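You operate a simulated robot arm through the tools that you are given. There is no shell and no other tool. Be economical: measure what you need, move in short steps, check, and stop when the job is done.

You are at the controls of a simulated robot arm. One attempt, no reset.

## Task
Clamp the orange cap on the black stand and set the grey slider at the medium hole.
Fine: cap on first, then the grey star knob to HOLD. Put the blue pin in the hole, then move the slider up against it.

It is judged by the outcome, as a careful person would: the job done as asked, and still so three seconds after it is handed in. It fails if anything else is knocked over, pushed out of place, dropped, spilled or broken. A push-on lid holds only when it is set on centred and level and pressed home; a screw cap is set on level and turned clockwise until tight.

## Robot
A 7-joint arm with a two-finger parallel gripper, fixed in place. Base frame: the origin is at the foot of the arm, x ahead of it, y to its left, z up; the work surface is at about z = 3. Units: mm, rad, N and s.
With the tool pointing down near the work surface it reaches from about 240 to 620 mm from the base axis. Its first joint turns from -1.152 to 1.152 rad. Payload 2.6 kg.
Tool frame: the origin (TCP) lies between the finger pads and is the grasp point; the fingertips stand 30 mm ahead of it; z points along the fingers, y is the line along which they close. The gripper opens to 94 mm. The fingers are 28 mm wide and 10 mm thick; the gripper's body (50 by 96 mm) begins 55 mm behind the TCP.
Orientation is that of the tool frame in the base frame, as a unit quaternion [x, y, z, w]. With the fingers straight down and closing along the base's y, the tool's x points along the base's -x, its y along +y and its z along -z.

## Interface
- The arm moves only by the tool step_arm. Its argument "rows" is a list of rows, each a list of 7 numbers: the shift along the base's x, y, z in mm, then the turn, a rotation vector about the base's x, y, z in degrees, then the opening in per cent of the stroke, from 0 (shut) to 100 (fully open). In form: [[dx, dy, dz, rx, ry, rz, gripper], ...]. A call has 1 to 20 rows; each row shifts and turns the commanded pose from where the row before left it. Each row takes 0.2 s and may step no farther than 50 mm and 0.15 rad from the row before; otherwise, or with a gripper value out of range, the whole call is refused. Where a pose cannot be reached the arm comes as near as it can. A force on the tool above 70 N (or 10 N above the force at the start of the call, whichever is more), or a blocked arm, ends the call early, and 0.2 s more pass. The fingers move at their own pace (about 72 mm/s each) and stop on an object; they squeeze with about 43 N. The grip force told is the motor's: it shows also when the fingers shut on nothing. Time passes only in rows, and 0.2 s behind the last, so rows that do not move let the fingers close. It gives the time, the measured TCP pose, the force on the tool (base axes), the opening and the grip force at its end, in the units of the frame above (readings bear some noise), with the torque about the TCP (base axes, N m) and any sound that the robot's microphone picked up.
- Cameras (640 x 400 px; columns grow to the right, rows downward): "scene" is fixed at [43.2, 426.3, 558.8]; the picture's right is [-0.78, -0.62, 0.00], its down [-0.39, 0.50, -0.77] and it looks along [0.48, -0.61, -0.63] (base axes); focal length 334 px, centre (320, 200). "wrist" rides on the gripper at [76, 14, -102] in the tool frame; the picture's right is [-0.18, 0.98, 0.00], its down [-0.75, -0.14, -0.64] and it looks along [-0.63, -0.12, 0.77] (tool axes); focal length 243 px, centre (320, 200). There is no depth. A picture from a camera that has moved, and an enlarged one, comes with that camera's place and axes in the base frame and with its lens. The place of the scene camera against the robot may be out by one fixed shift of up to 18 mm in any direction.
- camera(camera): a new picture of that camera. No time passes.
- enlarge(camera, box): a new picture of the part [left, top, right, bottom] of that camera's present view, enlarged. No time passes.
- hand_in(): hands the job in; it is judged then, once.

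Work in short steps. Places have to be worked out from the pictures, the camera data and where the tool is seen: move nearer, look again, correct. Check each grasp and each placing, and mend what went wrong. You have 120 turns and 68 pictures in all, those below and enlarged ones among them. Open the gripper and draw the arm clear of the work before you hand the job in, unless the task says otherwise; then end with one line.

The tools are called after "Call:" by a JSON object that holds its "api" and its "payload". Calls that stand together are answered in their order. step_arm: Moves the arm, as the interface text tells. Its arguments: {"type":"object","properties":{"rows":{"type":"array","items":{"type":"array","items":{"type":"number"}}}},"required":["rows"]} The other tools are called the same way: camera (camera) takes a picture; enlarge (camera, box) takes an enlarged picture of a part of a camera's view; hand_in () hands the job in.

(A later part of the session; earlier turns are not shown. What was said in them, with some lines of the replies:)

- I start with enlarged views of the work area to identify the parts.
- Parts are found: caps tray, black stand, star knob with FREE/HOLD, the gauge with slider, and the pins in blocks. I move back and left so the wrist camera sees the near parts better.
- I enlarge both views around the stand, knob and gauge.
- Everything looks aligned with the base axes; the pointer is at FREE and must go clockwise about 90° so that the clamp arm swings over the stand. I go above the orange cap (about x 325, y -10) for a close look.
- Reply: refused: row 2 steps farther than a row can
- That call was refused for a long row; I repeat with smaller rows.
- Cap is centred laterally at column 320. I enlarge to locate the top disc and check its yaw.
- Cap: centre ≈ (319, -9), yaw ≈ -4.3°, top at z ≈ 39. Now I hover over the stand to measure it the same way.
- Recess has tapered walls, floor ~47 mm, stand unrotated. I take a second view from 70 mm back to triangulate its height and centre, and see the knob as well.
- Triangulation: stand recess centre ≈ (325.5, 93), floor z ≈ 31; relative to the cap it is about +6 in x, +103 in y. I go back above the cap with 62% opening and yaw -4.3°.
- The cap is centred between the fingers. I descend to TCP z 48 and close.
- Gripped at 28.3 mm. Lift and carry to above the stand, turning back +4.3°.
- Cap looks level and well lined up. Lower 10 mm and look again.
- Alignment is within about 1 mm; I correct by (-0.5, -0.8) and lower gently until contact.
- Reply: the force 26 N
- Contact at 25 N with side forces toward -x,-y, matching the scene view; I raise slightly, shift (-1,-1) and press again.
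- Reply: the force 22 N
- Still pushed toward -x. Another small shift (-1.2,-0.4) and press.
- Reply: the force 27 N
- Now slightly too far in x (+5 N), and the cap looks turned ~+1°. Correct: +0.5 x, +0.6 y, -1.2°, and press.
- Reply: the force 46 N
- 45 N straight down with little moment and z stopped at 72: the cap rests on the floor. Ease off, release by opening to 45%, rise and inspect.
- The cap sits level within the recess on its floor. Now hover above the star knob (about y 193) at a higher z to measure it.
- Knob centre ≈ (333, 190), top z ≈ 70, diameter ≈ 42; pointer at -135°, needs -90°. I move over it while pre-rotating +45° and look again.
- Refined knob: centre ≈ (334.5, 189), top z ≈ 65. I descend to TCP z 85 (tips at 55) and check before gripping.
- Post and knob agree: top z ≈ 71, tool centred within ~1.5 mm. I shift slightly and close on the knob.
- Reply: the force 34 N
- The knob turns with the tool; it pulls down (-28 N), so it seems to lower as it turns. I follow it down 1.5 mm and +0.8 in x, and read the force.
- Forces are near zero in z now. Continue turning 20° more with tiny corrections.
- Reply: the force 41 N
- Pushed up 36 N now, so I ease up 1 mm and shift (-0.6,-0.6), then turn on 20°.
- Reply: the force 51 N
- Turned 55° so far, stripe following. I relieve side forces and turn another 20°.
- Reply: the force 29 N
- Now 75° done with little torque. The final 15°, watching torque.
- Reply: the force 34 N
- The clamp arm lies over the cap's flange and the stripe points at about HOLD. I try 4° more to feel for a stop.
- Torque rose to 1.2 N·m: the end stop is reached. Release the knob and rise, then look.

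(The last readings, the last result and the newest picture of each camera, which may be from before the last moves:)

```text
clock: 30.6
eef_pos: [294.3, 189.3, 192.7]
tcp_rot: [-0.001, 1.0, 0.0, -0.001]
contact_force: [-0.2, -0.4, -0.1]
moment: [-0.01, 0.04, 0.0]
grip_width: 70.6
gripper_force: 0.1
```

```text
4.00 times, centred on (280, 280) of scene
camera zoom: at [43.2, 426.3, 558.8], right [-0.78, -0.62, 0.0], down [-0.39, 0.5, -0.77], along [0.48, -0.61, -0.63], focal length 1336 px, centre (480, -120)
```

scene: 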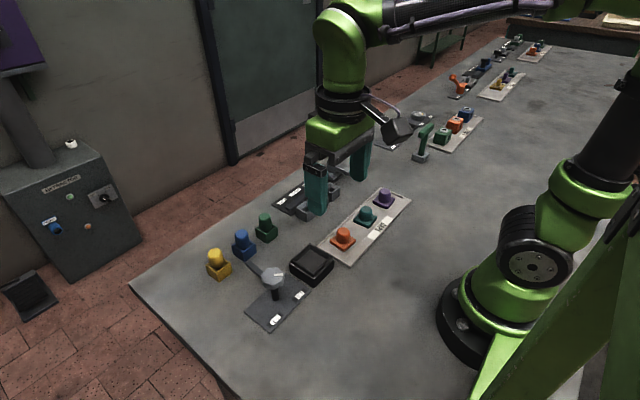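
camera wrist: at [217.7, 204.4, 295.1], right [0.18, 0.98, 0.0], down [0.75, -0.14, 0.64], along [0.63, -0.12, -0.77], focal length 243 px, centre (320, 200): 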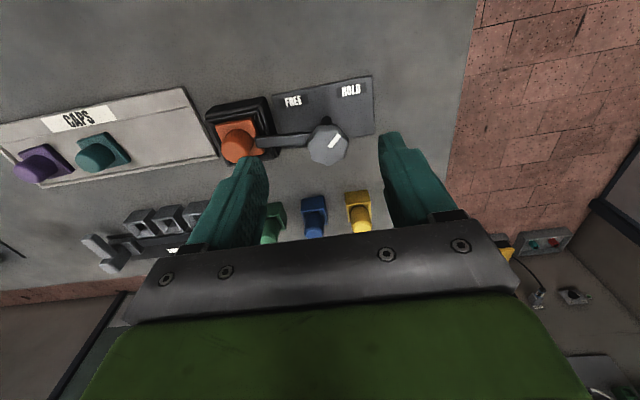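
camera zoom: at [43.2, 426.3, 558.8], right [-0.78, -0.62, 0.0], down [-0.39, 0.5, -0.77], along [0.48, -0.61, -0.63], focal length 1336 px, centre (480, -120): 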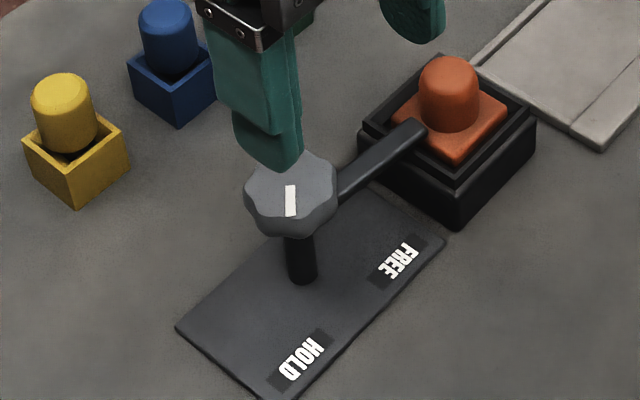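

Knob is at HOLD with the clamp arm over the cap's flange. Now I go look at the gauge with the three holes.

Call:
{"api": "step_arm", "payload": {"rows": [[10, -40, 10, 0, 0, 0, 100], [15, -45, 0, 0, 0, 0, 100], [15, -45, 0, 0, 0, 0, 100], [15, -45, 0, 0, 0, 0, 100], [20, -45, 0, 0, 0, 0, 100], [20, -30, 0, 0, 0, 0, 100], [0, 0, 0, 0, 0, 0, 100]]}}

Call:
{"api": "enlarge", "payload": {"camera": "wrist", "box": [220, 60, 440, 200]}}

Call:
{"api": "enlarge", "payload": {"camera": "scene", "box": [225, 150, 365, 250]}}

```text
clock: 32.2
eef_pos: [390.0, -60.2, 201.5]
tcp_rot: [0.0, 1.0, 0.0, 0.0]
contact_force: [0.2, 0.4, 0.2]
moment: [-0.02, -0.02, 0.02]
grip_width: 94.1
gripper_force: 0.0
```

```text
2.86 times, centred on (330, 130) of wrist
camera zoom: at [313.9, -45.6, 304.1], right [0.18, 0.98, 0.0], down [0.75, -0.14, 0.64], along [0.63, -0.12, -0.77], focal length 693 px, centre (291, 400)
```

zoom: 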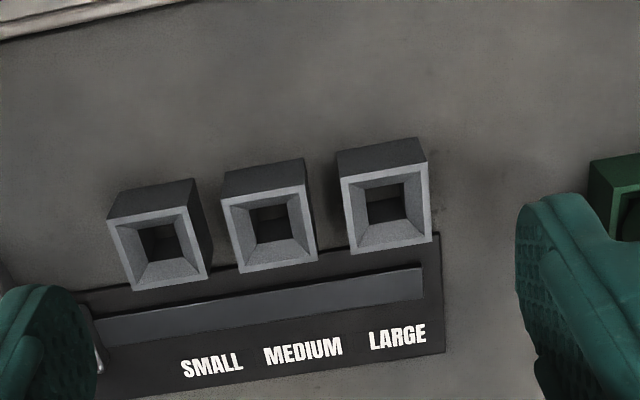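

```text
4.00 times, centred on (295, 200) of scene
camera zoom: at [43.3, 426.3, 558.8], right [-0.78, -0.62, 0.0], down [-0.39, 0.5, -0.77], along [0.48, -0.61, -0.63], focal length 1336 px, centre (420, 200)
```

zoom: 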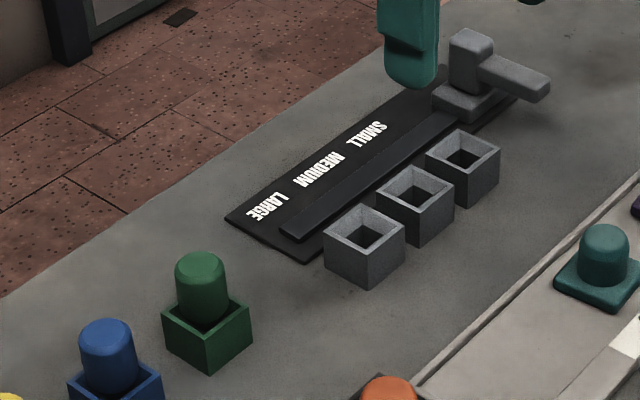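

I see the three funnel-mouthed holes and the slider at the small end, with its arm reaching over the hole row. The medium hole is ≈ (442, -79); I hover over it for an accurate measure.

Call:
{"api": "step_arm", "payload": {"rows": [[25, -10, -10, 0, 0, 0, 100], [28, -9, -20, 0, 0, 0, 100], [0, 0, -20, 0, 0, 0, 100], [0, 0, 0, 0, 0, 0, 100]]}}

Call:
{"api": "enlarge", "payload": {"camera": "wrist", "box": [240, 50, 400, 150]}}

```text
clock: 33.2
eef_pos: [443.5, -79.1, 150.7]
tcp_rot: [0.0, 1.0, 0.001, 0.0]
contact_force: [-0.7, 0.0, -0.9]
moment: [-0.05, 0.04, -0.04]
grip_width: 94.2
gripper_force: 0.0
```

```text
4.00 times, centred on (320, 100) of wrist
camera zoom: at [366.6, -64.5, 253.8], right [0.18, 0.98, 0.0], down [0.75, -0.14, 0.64], along [0.63, -0.12, -0.77], focal length 970 px, centre (320, 600)
```

zoom: 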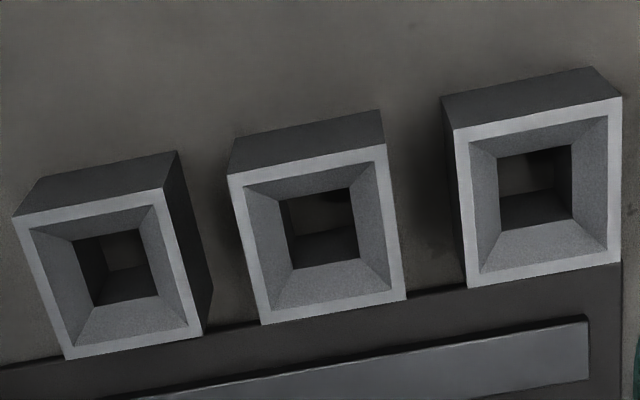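

Medium hole centre at commanded ≈ (442.6, -79.6), block top ≈ 34 mm wide, unrotated. Now hover over the blue pin (≈ 437, 155).

Call:
{"api": "step_arm", "payload": {"rows": [[0, 40, 20, 0, 0, 0, 45], [0, 49, 0, 0, 0, 0, 45], [0, 49, 0, 0, 0, 0, 45], [-2, 49, 0, 0, 0, 0, 45], [-2.6, 47.3, -20, 0, 0, 0, 45], [0, 0, 0, 0, 0, 0, 45]]}}

Call:
{"api": "enlarge", "payload": {"camera": "wrist", "box": [240, 50, 400, 150]}}

```text
refused: row 5 steps farther than a row can; nothing moved
```

```text
4.00 times, centred on (320, 100) of wrist
camera zoom: at [366.6, -64.5, 253.8], right [0.18, 0.98, 0.0], down [0.75, -0.14, 0.64], along [0.63, -0.12, -0.77], focal length 970 px, centre (320, 600)
```

zoom: 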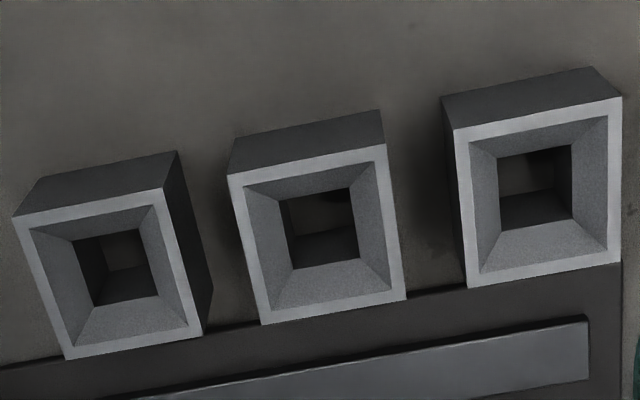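

One row was too long; repeated with an extra row, picture only after the move.

Call:
{"api": "step_arm", "payload": {"rows": [[0, 40, 20, 0, 0, 0, 45], [0, 45, 0, 0, 0, 0, 45], [0, 45, 0, 0, 0, 0, 45], [-2, 45, 0, 0, 0, 0, 45], [-2.6, 45, 0, 0, 0, 0, 45], [0, 14.3, -20, 0, 0, 0, 45], [0, 0, 0, 0, 0, 0, 45]]}}

```text
clock: 34.8
eef_pos: [437.1, 156.6, 149.9]
tcp_rot: [0.0, 1.0, 0.0, 0.0]
contact_force: [-0.3, 0.6, 0.5]
moment: [0.03, 0.0, 0.01]
grip_width: 42.2
gripper_force: 0.0
```

Now look at the pin from here.

Call:
{"api": "enlarge", "payload": {"camera": "wrist", "box": [240, 60, 400, 160]}}

Call:
{"api": "enlarge", "payload": {"camera": "scene", "box": [190, 180, 330, 280]}}

```text
4.00 times, centred on (320, 110) of wrist
camera zoom: at [360.3, 172.4, 253.5], right [0.18, 0.98, 0.0], down [0.75, -0.14, 0.64], along [0.63, -0.12, -0.77], focal length 970 px, centre (320, 560)
```

zoom: 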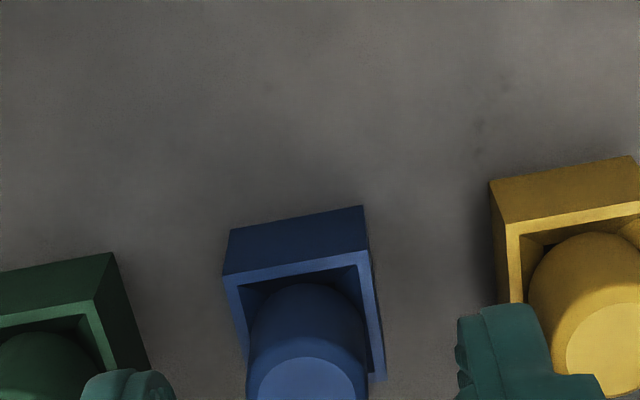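

```text
4.00 times, centred on (260, 230) of scene
camera zoom: at [43.2, 426.3, 558.8], right [-0.78, -0.62, 0.0], down [-0.39, 0.5, -0.77], along [0.48, -0.61, -0.63], focal length 1336 px, centre (560, 80)
```

zoom: 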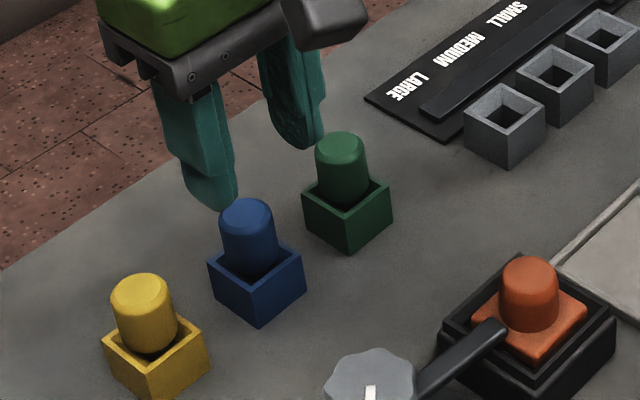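

Blue pin is farther: ≈ (468, 146.5), top z ≈ 61, diameter ≈ 24. Move over it and recheck closer.

Call:
{"api": "step_arm", "payload": {"rows": [[16, -4.5, 0, 0, 0, 0, 45], [15, -4, 0, 0, 0, 0, 45], [0, 0, -25, 0, 0, 0, 45], [0, 0, -15, 0, 0, 0, 45], [0, 0, 0, 0, 0, 0, 45]]}}

Call:
{"api": "enlarge", "payload": {"camera": "wrist", "box": [220, 60, 420, 185]}}

```text
clock: 36.0
eef_pos: [468.6, 146.0, 109.8]
tcp_rot: [0.0, 1.0, 0.001, 0.0]
contact_force: [-0.4, 0.6, -0.4]
moment: [0.0, -0.02, 0.0]
grip_width: 42.2
gripper_force: 0.0
```

```text
3.20 times, centred on (320, 122) of wrist
camera zoom: at [391.8, 161.2, 213.3], right [0.18, 0.98, 0.0], down [0.75, -0.14, 0.64], along [0.63, -0.12, -0.77], focal length 776 px, centre (320, 448)
```

zoom: 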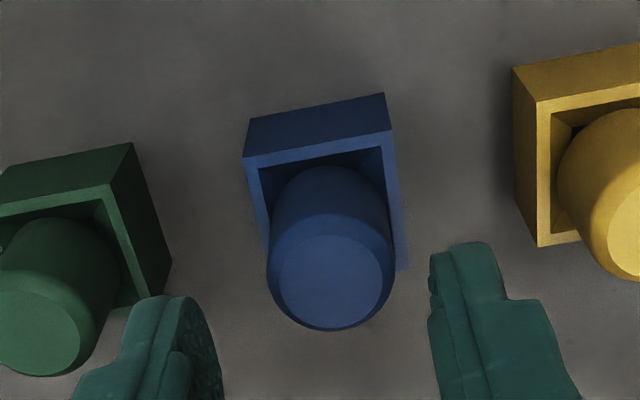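

Pin refined: (470, 148.4). Shift (+2,+2), descend to TCP z 68 and close.

Call:
{"api": "step_arm", "payload": {"rows": [[2, 2, 0, 0, 0, 0, 45], [0, 0, -20, 0, 0, 0, 45], [0, 0, -15, 0, 0, 0, 45], [0, 0, -6, 0, 0, 0, 45], [0, 0, 0, 0, 0, 0, 10], [0, 0, 0, 0, 0, 0, 10], [0, 0, 0, 0, 0, 0, 10]]}}

```text
clock: 37.6
eef_pos: [469.6, 148.7, 70.8]
tcp_rot: [0.0, 1.0, 0.0, 0.0]
contact_force: [0.5, -0.6, 0.6]
moment: [0.02, 0.0, -0.01]
grip_width: 26.4
gripper_force: 43.1
```

Gripped at 26.4 mm with no side force. Lift straight up slowly and look.

Call:
{"api": "step_arm", "payload": {"rows": [[0, 0, 10, 0, 0, 0, 10], [0, 0, 20, 0, 0, 0, 10], [0, 0, 30, 0, 0, 0, 10], [0, 0, 30, 0, 0, 0, 10], [0, 0, 0, 0, 0, 0, 10]]}}

Call:
{"api": "enlarge", "payload": {"camera": "scene", "box": [190, 140, 330, 280]}}

```text
clock: 38.8
eef_pos: [471.4, 150.3, 160.9]
tcp_rot: [0.0, 1.0, 0.0, 0.0]
contact_force: [1.1, 0.0, -0.4]
moment: [0.02, -0.03, -0.01]
grip_width: 26.6
gripper_force: 43.1
```

```text
2.86 times, centred on (260, 210) of scene
camera zoom: at [43.2, 426.3, 558.8], right [-0.78, -0.62, 0.0], down [-0.39, 0.5, -0.77], along [0.48, -0.61, -0.63], focal length 954 px, centre (491, 171)
```

zoom: 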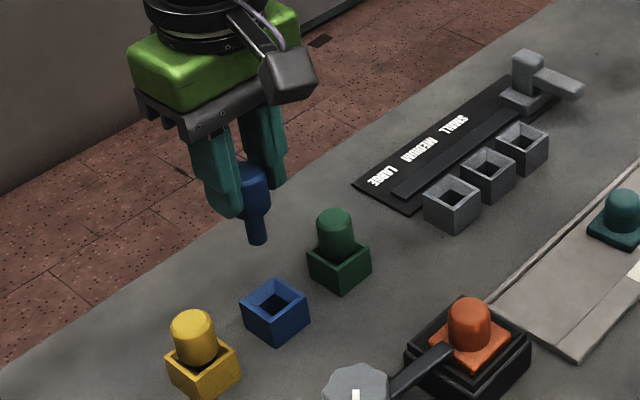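

The pin has a thin shank and came out cleanly. Carry it over to the medium hole.

Call:
{"api": "step_arm", "payload": {"rows": [[-5, -45, 0, 0, 0, 0, 10], [-5, -45, 0, 0, 0, 0, 10], [-5, -45, 0, 0, 0, 0, 10], [-5, -45, 0, 0, 0, 0, 10], [-5, -40, 0, 0, 0, 0, 10], [-2.4, -8.1, -20, 0, 0, 0, 10], [0, 0, -25, 0, 0, 0, 10], [0, 0, 0, 0, 0, 0, 10]]}}

Call:
{"api": "enlarge", "payload": {"camera": "scene", "box": [275, 140, 385, 230]}}

Call:
{"api": "enlarge", "payload": {"camera": "wrist", "box": [240, 70, 400, 170]}}

```text
clock: 40.6
eef_pos: [442.9, -80.6, 115.4]
tcp_rot: [0.0, 1.0, 0.0, 0.0]
contact_force: [-0.2, 1.0, 0.2]
moment: [-0.02, -0.03, -0.02]
grip_width: 26.3
gripper_force: 43.2
```

```text
4.44 times, centred on (330, 185) of scene
camera zoom: at [43.3, 426.3, 558.8], right [-0.78, -0.62, 0.0], down [-0.39, 0.5, -0.77], along [0.48, -0.61, -0.63], focal length 1485 px, centre (276, 267)
```

zoom: 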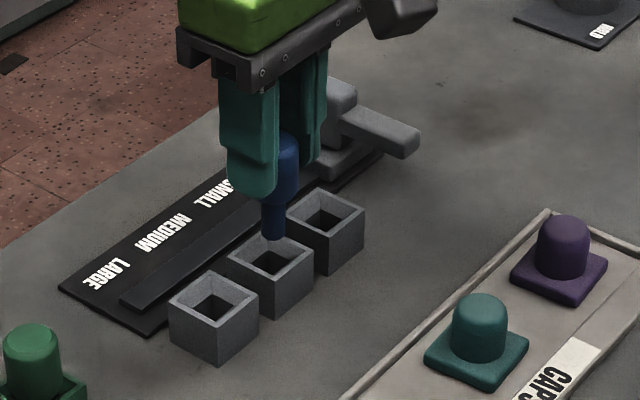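

```text
4.00 times, centred on (320, 120) of wrist
camera zoom: at [366.2, -65.2, 217.4], right [0.18, 0.98, 0.0], down [0.75, -0.14, 0.64], along [0.63, -0.12, -0.77], focal length 970 px, centre (320, 520)
```

zoom: 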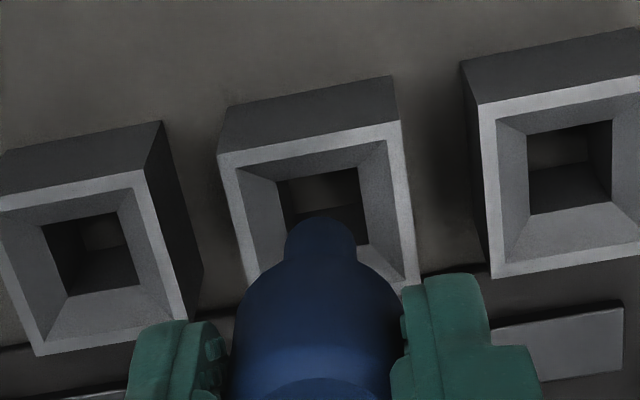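

Pin and hole line up in both views. Lower step by step into the funnel, watching force.

Call:
{"api": "step_arm", "payload": {"rows": [[0, 0, -10, 0, 0, 0, 10], [0, 0, -8, 0, 0, 0, 10], [0, 0, -6, 0, 0, 0, 10], [0, 0, 0, 0, 0, 0, 10]]}}

Call:
{"api": "enlarge", "payload": {"camera": "wrist", "box": [240, 70, 400, 170]}}

```text
clock: 41.6
eef_pos: [443.1, -80.2, 90.2]
tcp_rot: [-0.001, 1.0, -0.001, 0.0]
contact_force: [4.5, -1.0, -0.2]
moment: [-0.02, -0.26, -0.02]
grip_width: 26.5
gripper_force: 42.9
```

```text
4.00 times, centred on (320, 120) of wrist
camera zoom: at [366.2, -64.8, 193.8], right [0.18, 0.98, 0.0], down [0.75, -0.14, 0.64], along [0.63, -0.12, -0.77], focal length 970 px, centre (320, 520)
```

zoom: 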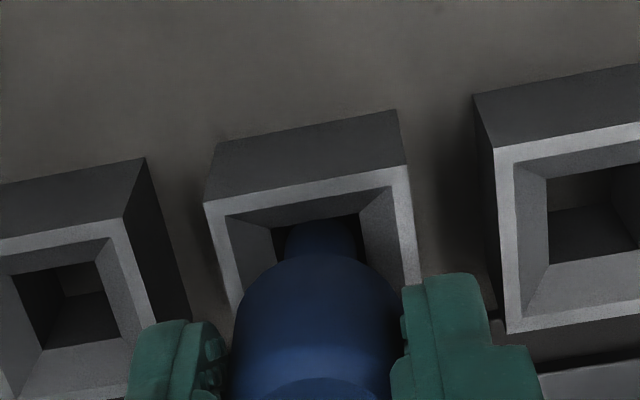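

Shank is in the funnel; a light +x push, so shift +0.8 in x and continue down.

Call:
{"api": "step_arm", "payload": {"rows": [[0.8, 0, 0, 0, 0, 0, 10], [0, 0, -5, 0, 0, 0, 10], [0, 0, -5, 0, 0, 0, 10], [0, 0, 0, 0, 0, 0, 10]]}}

```text
clock: 42.6
eef_pos: [443.3, -79.8, 81.1]
tcp_rot: [-0.001, 1.0, 0.0, 0.0]
contact_force: [1.0, -1.0, -0.2]
moment: [-0.01, -0.01, 0.04]
grip_width: 26.4
gripper_force: 43.0
```

Free movement. Continue down to about z 71.

Call:
{"api": "step_arm", "payload": {"rows": [[0, 0, -4, 0, 0, 0, 10], [0, 0, -4, 0, 0, 0, 10], [0, 0, -2, 0, 0, 0, 10], [0, 0, 0, 0, 0, 0, 10]]}}

```text
clock: 43.6
eef_pos: [442.7, -79.9, 70.9]
tcp_rot: [0.0, 1.0, -0.001, -0.001]
contact_force: [-0.8, 0.4, -0.7]
moment: [-0.01, 0.0, 0.03]
grip_width: 26.5
gripper_force: 42.8
```

Call:
{"api": "step_arm", "payload": {"rows": [[0, 0, -1, 0, 0, 0, 10], [0, 0, -1, 0, 0, 0, 10], [0, 0, -1, 0, 0, 0, 10], [0, 0, 0, 0, 0, 0, 10]]}}

Call:
{"api": "enlarge", "payload": {"camera": "scene", "box": [275, 140, 385, 230]}}

```text
clock: 44.6
eef_pos: [444.0, -80.4, 69.9]
tcp_rot: [0.0, 1.0, -0.001, 0.002]
contact_force: [-5.2, -2.2, 26.2]
moment: [-0.34, 0.3, -0.04]
grip_width: 26.3
gripper_force: 43.5
```

```text
4.44 times, centred on (330, 185) of scene
camera zoom: at [43.1, 426.3, 558.8], right [-0.78, -0.62, 0.0], down [-0.39, 0.5, -0.77], along [0.48, -0.61, -0.63], focal length 1485 px, centre (276, 267)
```

zoom: 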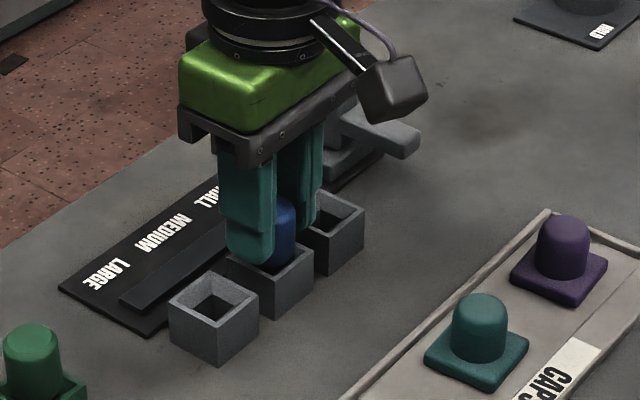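

Seated at 26 N, same height as in its holder. Ease, release, and rise clear.

Call:
{"api": "step_arm", "payload": {"rows": [[0, 0, 1.3, 0, 0, 0, 10], [0, 0, 0, 0, 0, 0, 45], [0, 0, 0, 0, 0, 0, 45], [0, 0, 20, 0, 0, 0, 45], [0, 0, 40, 0, 0, 0, 45], [0, 0, 40, 0, 0, 0, 45], [-35, -30, 0, 0, 0, 0, 45], [0, 0, 0, 0, 0, 0, 45]]}}

Call:
{"api": "camera", "payload": {"camera": "wrist"}}

Call:
{"api": "enlarge", "payload": {"camera": "scene", "box": [275, 140, 385, 230]}}

```text
clock: 46.4
eef_pos: [409.4, -107.2, 168.8]
tcp_rot: [-0.001, 1.0, 0.0, 0.0]
contact_force: [0.1, 0.4, 1.0]
moment: [0.02, 0.0, -0.02]
grip_width: 42.5
gripper_force: 0.1
```

```text
12 pictures are left
camera wrist: at [333.4, -92.0, 272.4], right [0.18, 0.98, 0.0], down [0.75, -0.14, 0.64], along [0.63, -0.12, -0.77], focal length 243 px, centre (320, 200)
```

wrist: 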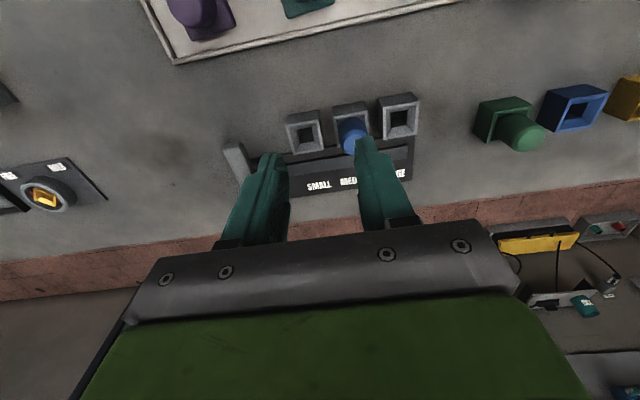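

```text
4.44 times, centred on (330, 185) of scene
camera zoom: at [43.2, 426.3, 558.8], right [-0.78, -0.62, 0.0], down [-0.39, 0.5, -0.77], along [0.48, -0.61, -0.63], focal length 1485 px, centre (276, 267)
```

zoom: 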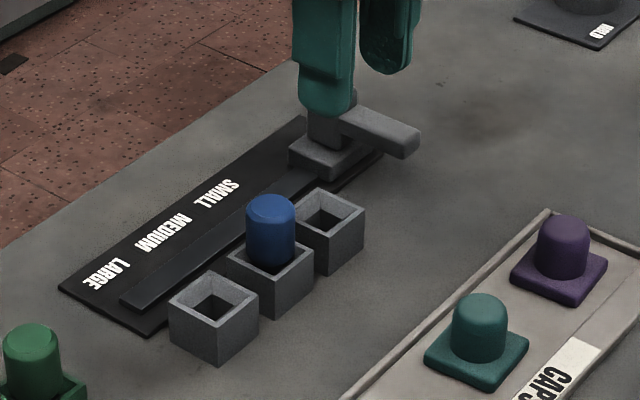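

Pin is upright in the medium hole. Now I look at the slider from closer, near y -185.

Call:
{"api": "step_arm", "payload": {"rows": [[10, -40, 0, 0, 0, 0, 100], [10, -40, 0, 0, 0, 0, 100], [0, 0, 0, 0, 0, 0, 100]]}}

Call:
{"api": "enlarge", "payload": {"camera": "wrist", "box": [240, 70, 440, 195]}}

```text
clock: 47.2
eef_pos: [429.3, -187.3, 167.7]
tcp_rot: [-0.001, 1.0, 0.0, 0.0]
contact_force: [-0.4, -0.3, 0.1]
moment: [0.02, -0.03, 0.01]
grip_width: 94.1
gripper_force: 0.1
```

```text
3.20 times, centred on (340, 132) of wrist
camera zoom: at [352.7, -171.5, 271.6], right [0.18, 0.98, 0.0], down [0.75, -0.14, 0.64], along [0.63, -0.12, -0.77], focal length 776 px, centre (256, 416)
```

zoom: 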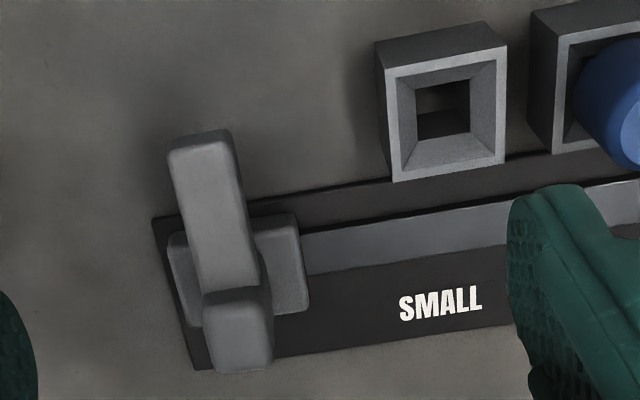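

Slider: arm along x at y ≈ -202, upright post ≈ (488, -202) over the rail. I move above the post to verify.

Call:
{"api": "step_arm", "payload": {"rows": [[30, -9, -10, 0, 0, 0, 60], [29.5, -8, -15, 0, 0, 0, 60], [0, 0, -15, 0, 0, 0, 60], [0, 0, 0, 0, 0, 0, 60]]}}

Call:
{"api": "enlarge", "payload": {"camera": "wrist", "box": [220, 60, 420, 185]}}

Call:
{"api": "enlarge", "payload": {"camera": "scene", "box": [290, 120, 410, 210]}}

```text
clock: 48.2
eef_pos: [487.1, -204.8, 128.4]
tcp_rot: [0.0, 1.0, 0.0, 0.0]
contact_force: [0.2, -0.5, 0.2]
moment: [0.03, 0.0, -0.02]
grip_width: 56.4
gripper_force: 0.1
```

```text
3.20 times, centred on (320, 122) of wrist
camera zoom: at [411.7, -190.6, 232.4], right [0.18, 0.98, 0.0], down [0.75, -0.14, 0.64], along [0.63, -0.12, -0.77], focal length 776 px, centre (320, 448)
```

zoom: 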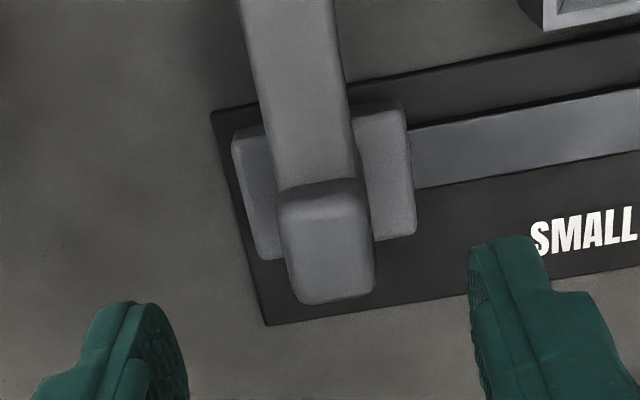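

```text
4.44 times, centred on (350, 165) of scene
camera zoom: at [43.3, 426.3, 558.8], right [-0.78, -0.62, 0.0], down [-0.39, 0.5, -0.77], along [0.48, -0.61, -0.63], focal length 1485 px, centre (187, 356)
```

zoom: 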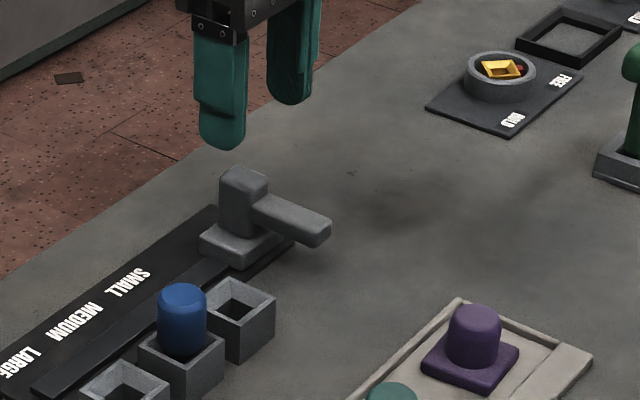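

The post is within 2 mm of centre. Shift (+2,+2), descend to TCP z ≈ 66 and grip the post gently.

Call:
{"api": "step_arm", "payload": {"rows": [[2, 2, -15, 0, 0, 0, 60], [0, 0, -20, 0, 0, 0, 60], [0, 0, -17, 0, 0, 0, 60], [0, 0, -10, 0, 0, 0, 60], [0, 0, 0, 0, 0, 0, 5], [0, 0, 0, 0, 0, 0, 5], [0, 0, 0, 0, 0, 0, 5]]}}

Call:
{"api": "enlarge", "payload": {"camera": "scene", "box": [290, 120, 410, 210]}}

```text
clock: 49.8
eef_pos: [489.5, -203.3, 66.5]
tcp_rot: [0.0, 1.0, 0.0, -0.001]
contact_force: [1.3, -1.1, -5.3]
moment: [-0.01, -0.91, -0.09]
grip_width: 21.8
gripper_force: 44.5
```

```text
4.44 times, centred on (350, 165) of scene
camera zoom: at [43.3, 426.3, 558.8], right [-0.78, -0.62, 0.0], down [-0.39, 0.5, -0.77], along [0.48, -0.61, -0.63], focal length 1485 px, centre (187, 356)
```

zoom: 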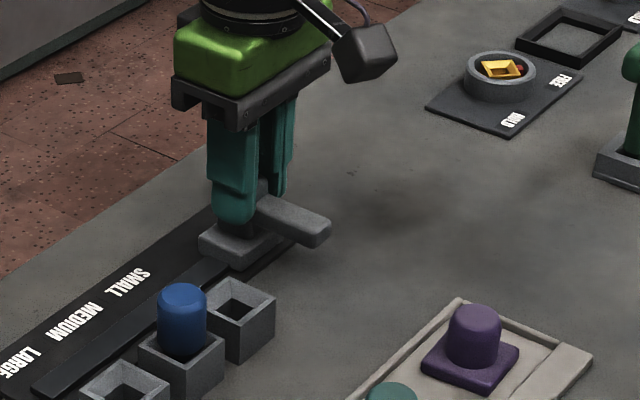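

Post gripped (21.8 mm). Slide +y 40 mm and check the forces.

Call:
{"api": "step_arm", "payload": {"rows": [[0, 8, 0, 0, 0, 0, 5], [0, 8, 0, 0, 0, 0, 5], [0, 8, 0, 0, 0, 0, 5], [0, 8, 0, 0, 0, 0, 5], [0, 8, 0, 0, 0, 0, 5], [0, 0, 0, 0, 0, 0, 5]]}}

```text
clock: 51.2
eef_pos: [489.6, -164.1, 68.1]
tcp_rot: [0.001, 1.0, 0.0, -0.001]
contact_force: [-8.0, -1.7, -5.8]
moment: [-0.18, -0.54, 0.12]
grip_width: 21.9
gripper_force: 45.0
```

It slides smoothly. Another 45 mm, then slower.

Call:
{"api": "step_arm", "payload": {"rows": [[-0.4, 9, 0, 0, 0, 0, 5], [0, 9, 0, 0, 0, 0, 5], [0, 9, 0, 0, 0, 0, 5], [0, 8, 0, 0, 0, 0, 5], [0, 6, 0, 0, 0, 0, 5], [0, 4, 0, 0, 0, 0, 5], [0, 0, 0, 0, 0, 0, 5]]}}

Call:
{"api": "enlarge", "payload": {"camera": "scene", "box": [280, 150, 380, 225]}}

```text
clock: 52.8
eef_pos: [490.7, -118.6, 67.4]
tcp_rot: [0.0, 1.0, 0.0, 0.001]
contact_force: [6.1, -0.3, 0.0]
moment: [-0.06, 0.9, -0.13]
grip_width: 21.7
gripper_force: 44.7
```

```text
5.33 times, centred on (330, 188) of scene
camera zoom: at [43.3, 426.3, 558.8], right [-0.78, -0.62, 0.0], down [-0.39, 0.5, -0.77], along [0.48, -0.61, -0.63], focal length 1782 px, centre (267, 267)
```

zoom: 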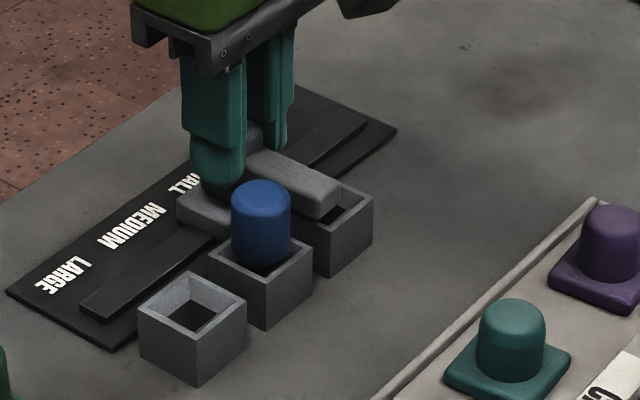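

The arm passes over the small block; roughly 12–15 mm remains to the pin. Approach in small steps.

Call:
{"api": "step_arm", "payload": {"rows": [[0, 3, 0, 0, 0, 0, 5], [0, 3, 0, 0, 0, 0, 5], [0, 3, 0, 0, 0, 0, 5], [0, 0, 0, 0, 0, 0, 5]]}}

```text
clock: 53.8
eef_pos: [489.3, -110.6, 67.0]
tcp_rot: [-0.001, 1.0, 0.0, 0.002]
contact_force: [20.0, -2.8, -3.8]
moment: [-0.09, 0.61, -0.3]
grip_width: 21.6
gripper_force: 44.4
```

No contact in y yet; a side force of 20 N in x, so nudge +0.6 x and step on by 1 mm.

Call:
{"api": "step_arm", "payload": {"rows": [[0.6, 1, 0, 0, 0, 0, 5], [0, 1, 0, 0, 0, 0, 5], [0, 1, 0, 0, 0, 0, 5], [0, 0, 0, 0, 0, 0, 5]]}}

Call:
{"api": "enlarge", "payload": {"camera": "scene", "box": [290, 155, 370, 215]}}

```text
clock: 54.8
eef_pos: [489.9, -106.5, 66.6]
tcp_rot: [0.0, 1.0, 0.0, 0.001]
contact_force: [18.3, -1.2, -8.2]
moment: [-0.08, -0.71, -0.36]
grip_width: 22.0
gripper_force: 44.7
```

```text
6.67 times, centred on (330, 185) of scene
camera zoom: at [43.3, 426.3, 558.8], right [-0.78, -0.62, 0.0], down [-0.39, 0.5, -0.77], along [0.48, -0.61, -0.63], focal length 2227 px, centre (253, 300)
```

zoom: 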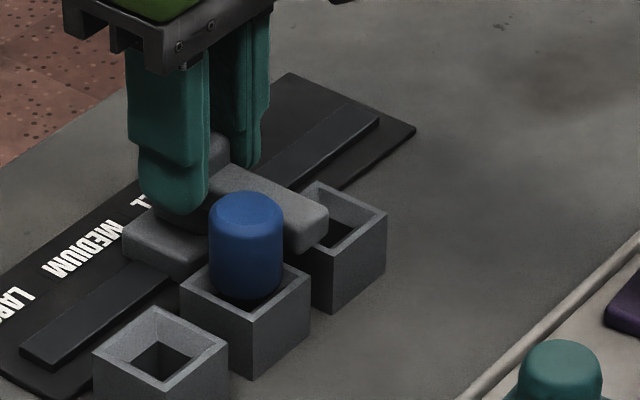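

Very near the pin. Continue in 0.7 mm steps until a -y force shows.

Call:
{"api": "step_arm", "payload": {"rows": [[0.6, 0.7, 0, 0, 0, 0, 5], [0, 0.7, 0, 0, 0, 0, 5], [0, 0.7, 0, 0, 0, 0, 5], [0, 0, 0, 0, 0, 0, 5]]}}

```text
clock: 55.8
eef_pos: [490.9, -106.6, 66.9]
tcp_rot: [0.0, 1.0, 0.0, 0.0]
contact_force: [0.0, -1.6, 10.6]
moment: [-0.2, 1.33, 0.05]
grip_width: 22.0
gripper_force: 45.1
```

Call:
{"api": "step_arm", "payload": {"rows": [[0, 0.7, 0, 0, 0, 0, 5], [0, 0.7, 0, 0, 0, 0, 5], [0, 0.7, 0, 0, 0, 0, 5], [0, 0, 0, 0, 0, 0, 5]]}}

```text
clock: 56.8
eef_pos: [489.3, -104.3, 67.4]
tcp_rot: [0.001, 1.0, 0.0, -0.001]
contact_force: [-22.4, -2.1, 12.3]
moment: [-0.14, -0.74, 0.14]
grip_width: 22.0
gripper_force: 45.1
```

Still only sliding friction in y. Step on, easing x back by 0.4.

Call:
{"api": "step_arm", "payload": {"rows": [[-0.4, 0.7, 0, 0, 0, 0, 5], [0, 0.7, 0, 0, 0, 0, 5], [0, 0.7, 0, 0, 0, 0, 5], [0, 0, 0, 0, 0, 0, 5]]}}

```text
clock: 57.8
eef_pos: [490.4, -101.9, 66.9]
tcp_rot: [0.001, 1.0, 0.0, 0.001]
contact_force: [-22.7, -1.8, 22.8]
moment: [-0.14, 0.68, 0.19]
grip_width: 21.8
gripper_force: 44.9
```

Call:
{"api": "step_arm", "payload": {"rows": [[-0.3, 0.6, -0.3, 0, 0, 0, 5], [0, 0.6, 0, 0, 0, 0, 5], [0, 0, 0, 0, 0, 0, 5]]}}

Call:
{"api": "enlarge", "payload": {"camera": "scene", "box": [300, 165, 350, 205]}}

```text
clock: 58.6
eef_pos: [490.6, -102.6, 68.3]
tcp_rot: [0.001, 1.0, -0.001, 0.001]
contact_force: [-26.2, -9.4, 26.7]
moment: [0.05, -0.07, 0.14]
grip_width: 21.9
gripper_force: 45.1
```

```text
10.00 times, centred on (325, 185) of scene
camera zoom: at [43.1, 426.3, 558.8], right [-0.78, -0.62, 0.0], down [-0.39, 0.5, -0.77], along [0.48, -0.61, -0.63], focal length 3341 px, centre (270, 350)
```

zoom: 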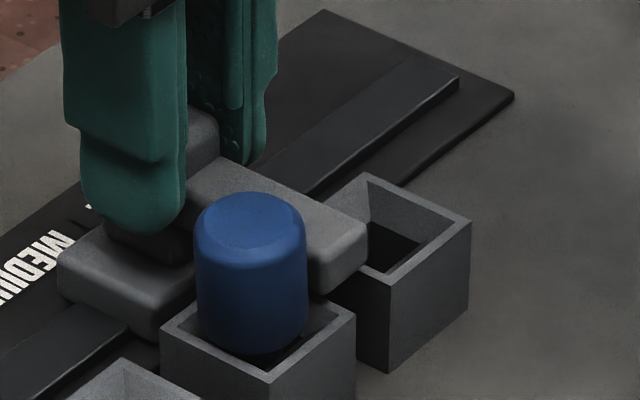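

Fy jumped to -9 N: contact with the pin. One more 0.5 mm to confirm, easing x.

Call:
{"api": "step_arm", "payload": {"rows": [[-0.6, 0.5, -0.6, 0, 0, 0, 5], [0, 0, 0, 0, 0, 0, 5]]}}

```text
clock: 59.2
eef_pos: [490.5, -101.6, 66.5]
tcp_rot: [0.001, 1.0, -0.002, 0.001]
contact_force: [-14.4, -14.2, 26.0]
moment: [0.09, 1.04, 0.05]
grip_width: 21.8
gripper_force: 44.8
```

Contact is firm (-14 N). Release and rise straight up, then look.

Call:
{"api": "step_arm", "payload": {"rows": [[-0.4, 0, 0.8, 0, 0, 0, 5], [0, 0, 0, 0, 0, 0, 45], [0, 0, 0, 0, 0, 0, 45], [0, 0, 20, 0, 0, 0, 45], [0, 0, 40, 0, 0, 0, 45], [0, 0, 40, 0, 0, 0, 45], [-30, 0, 30, 0, 0, 0, 45], [-40, 0, 0, 0, 0, 0, 45], [-40, 0, 0, 0, 0, 0, 45], [0, 0, 0, 0, 0, 0, 45]]}}

Call:
{"api": "enlarge", "payload": {"camera": "scene", "box": [290, 155, 370, 215]}}

Call:
{"api": "enlarge", "payload": {"camera": "wrist", "box": [220, 80, 420, 205]}}

```text
clock: 61.4
eef_pos: [378.1, -99.2, 195.2]
tcp_rot: [0.0, 1.0, 0.0, 0.0]
contact_force: [0.0, 0.8, -0.5]
moment: [-0.03, -0.02, 0.02]
grip_width: 42.4
gripper_force: 0.1
```

```text
6.67 times, centred on (330, 185) of scene
camera zoom: at [43.2, 426.3, 558.8], right [-0.78, -0.62, 0.0], down [-0.39, 0.5, -0.77], along [0.48, -0.61, -0.63], focal length 2227 px, centre (253, 300)
```

zoom: 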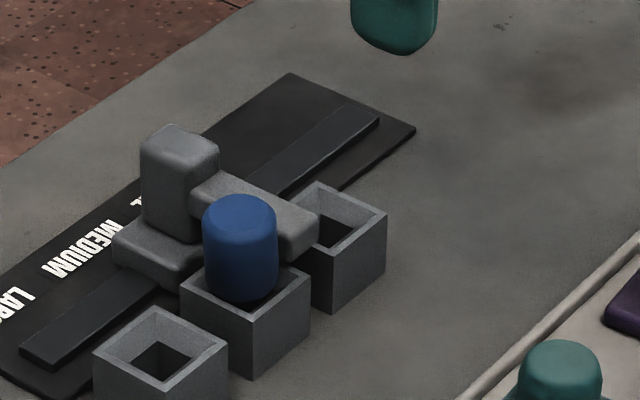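

```text
3.20 times, centred on (320, 142) of wrist
camera zoom: at [301.5, -84.0, 298.2], right [0.18, 0.98, 0.0], down [0.75, -0.14, 0.64], along [0.63, -0.12, -0.77], focal length 776 px, centre (320, 384)
```

zoom: 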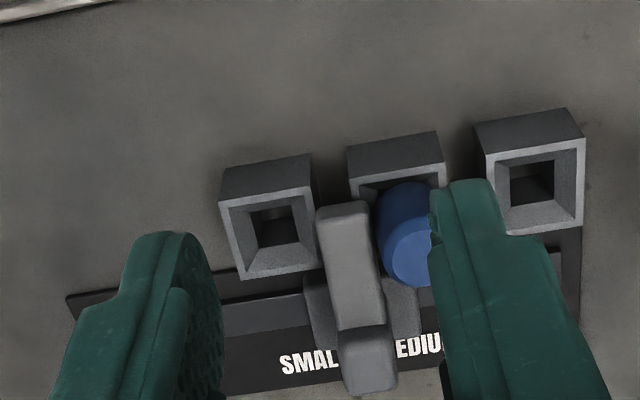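

Looks in contact; one close enlargement to check for any gap between arm and pin.

Call:
{"api": "enlarge", "payload": {"camera": "wrist", "box": [300, 120, 380, 170]}}

```text
8.00 times, centred on (340, 145) of wrist
camera zoom: at [301.5, -84.0, 298.2], right [0.18, 0.98, 0.0], down [0.75, -0.14, 0.64], along [0.63, -0.12, -0.77], focal length 1941 px, centre (160, 640)
```

zoom: 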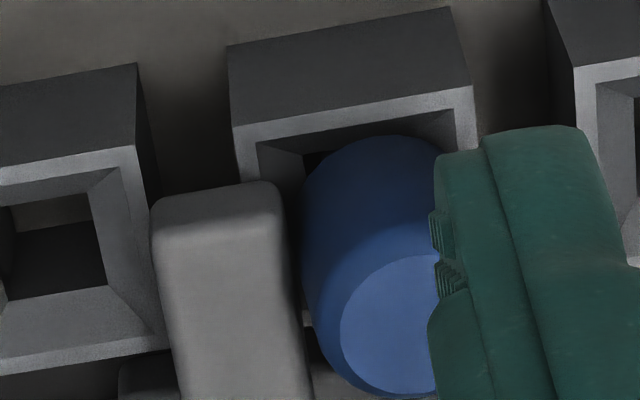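

There may be a ~1 mm gap. I'll nudge the slider with closed fingers from its -y side until it firmly bears on the pin: first go above (490, -136) with the gripper shut.

Call:
{"api": "step_arm", "payload": {"rows": [[40, -12, 0, 0, 0, 0, 0], [40, -12, 0, 0, 0, 0, 0], [32, -12, -20, 0, 0, 0, 0], [0, 0, -40, 0, 0, 0, 0], [0, 0, -40, 0, 0, 0, 0], [0, 0, -27, 0, 0, 0, 0], [0, 0, 0, 0, 0, 0, 0]]}}

```text
clock: 63.0
eef_pos: [492.4, -136.4, 67.2]
tcp_rot: [0.0, 1.0, 0.001, -0.001]
contact_force: [0.3, 0.0, 0.2]
moment: [-0.01, -0.04, -0.02]
grip_width: 0.0
gripper_force: 32.3
```

Free beside the post. Push +y in 1–2 mm steps up to first contact.

Call:
{"api": "step_arm", "payload": {"rows": [[0, 3, 0, 0, 0, 0, 0], [0, 3, 0, 0, 0, 0, 0], [0, 2, 0, 0, 0, 0, 0], [0, 1, 0, 0, 0, 0, 0], [0, 1, 0, 0, 0, 0, 0], [0, 0, 0, 0, 0, 0, 0]]}}

```text
clock: 64.4
eef_pos: [491.2, -125.7, 69.0]
tcp_rot: [-0.001, 1.0, 0.0, 0.0]
contact_force: [0.3, 0.9, -0.7]
moment: [0.03, 0.01, 0.01]
grip_width: 0.0
gripper_force: 33.2
```

Call:
{"api": "step_arm", "payload": {"rows": [[0, 1, 0, 0, 0, 0, 0], [0, 1, 0, 0, 0, 0, 0], [0, 0.7, 0, 0, 0, 0, 0], [0, 0, 0, 0, 0, 0, 0]]}}

```text
clock: 65.4
eef_pos: [491.6, -123.1, 70.1]
tcp_rot: [-0.001, 1.0, 0.0, 0.0]
contact_force: [0.3, 0.1, 0.4]
moment: [0.0, 0.02, -0.02]
grip_width: 0.1
gripper_force: 33.3
```

Call:
{"api": "step_arm", "payload": {"rows": [[0, 0.7, 0, 0, 0, 0, 0], [0, 0.7, 0, 0, 0, 0, 0], [0, 0, 0, 0, 0, 0, 0]]}}

```text
clock: 66.2
eef_pos: [491.8, -121.8, 71.0]
tcp_rot: [0.0, 1.0, -0.001, 0.0]
contact_force: [2.3, -3.5, -1.8]
moment: [-0.04, -0.01, -0.04]
grip_width: 0.0
gripper_force: 33.3
```

Call:
{"api": "step_arm", "payload": {"rows": [[0, 0.6, 0, 0, 0, 0, 0], [0, 0, 0, 0, 0, 0, 0]]}}

```text
clock: 66.8
eef_pos: [491.2, -121.1, 69.8]
tcp_rot: [0.0, 1.0, -0.001, -0.001]
contact_force: [-3.1, -7.3, 1.8]
moment: [-0.09, 0.04, 0.04]
grip_width: 0.2
gripper_force: 32.8
```

Force rises straight away (-3.5 → -7.3 N): the slider bears on the pin. Withdraw in -y, then rise clear.

Call:
{"api": "step_arm", "payload": {"rows": [[0, -4, 0, 0, 0, 0, 0], [0, -10, 0, 0, 0, 0, 0], [0, 0, 40, 0, 0, 0, 0], [0, 0, 40, 0, 0, 0, 0], [-40, 0, 30, 0, 0, 0, 30], [-40, 0, 20, 0, 0, 0, 60], [-40, 0, 0, 0, 0, 0, 60], [-30, -20, 0, 0, 0, 0, 60], [0, 0, 0, 0, 0, 0, 60]]}}

Call:
{"api": "enlarge", "payload": {"camera": "scene", "box": [200, 140, 400, 330]}}

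```text
clock: 68.8
eef_pos: [341.9, -154.7, 201.0]
tcp_rot: [0.0, 1.0, 0.0, 0.0]
contact_force: [0.9, -0.5, -0.2]
moment: [0.02, -0.02, 0.01]
grip_width: 56.3
gripper_force: 0.1
```

```text
2.11 times, centred on (300, 235) of scene
camera zoom: at [43.2, 426.3, 558.8], right [-0.78, -0.62, 0.0], down [-0.39, 0.5, -0.77], along [0.48, -0.61, -0.63], focal length 703 px, centre (362, 126)
```

zoom: 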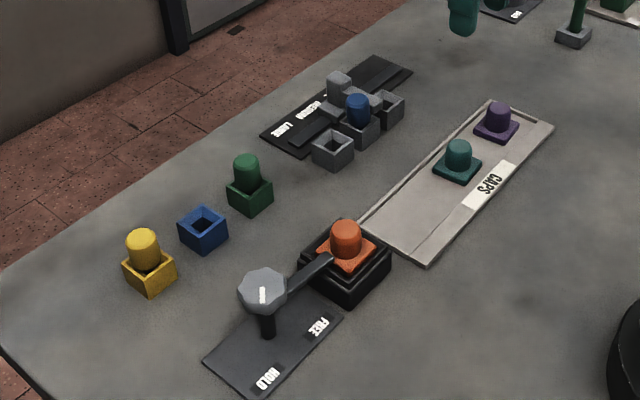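

The final view shows the cap clamped with the knob at HOLD, the blue pin in the medium hole and the slider against it. Everything else is in place and the arm is clear, so I hand it in.

Call:
{"api": "hand_in", "payload": {}}

```text
The job is handed in.
```

The job is handed in: the orange cap is on the stand and clamped with the knob at HOLD. The blue pin is in the medium hole with the grey slider up against it.
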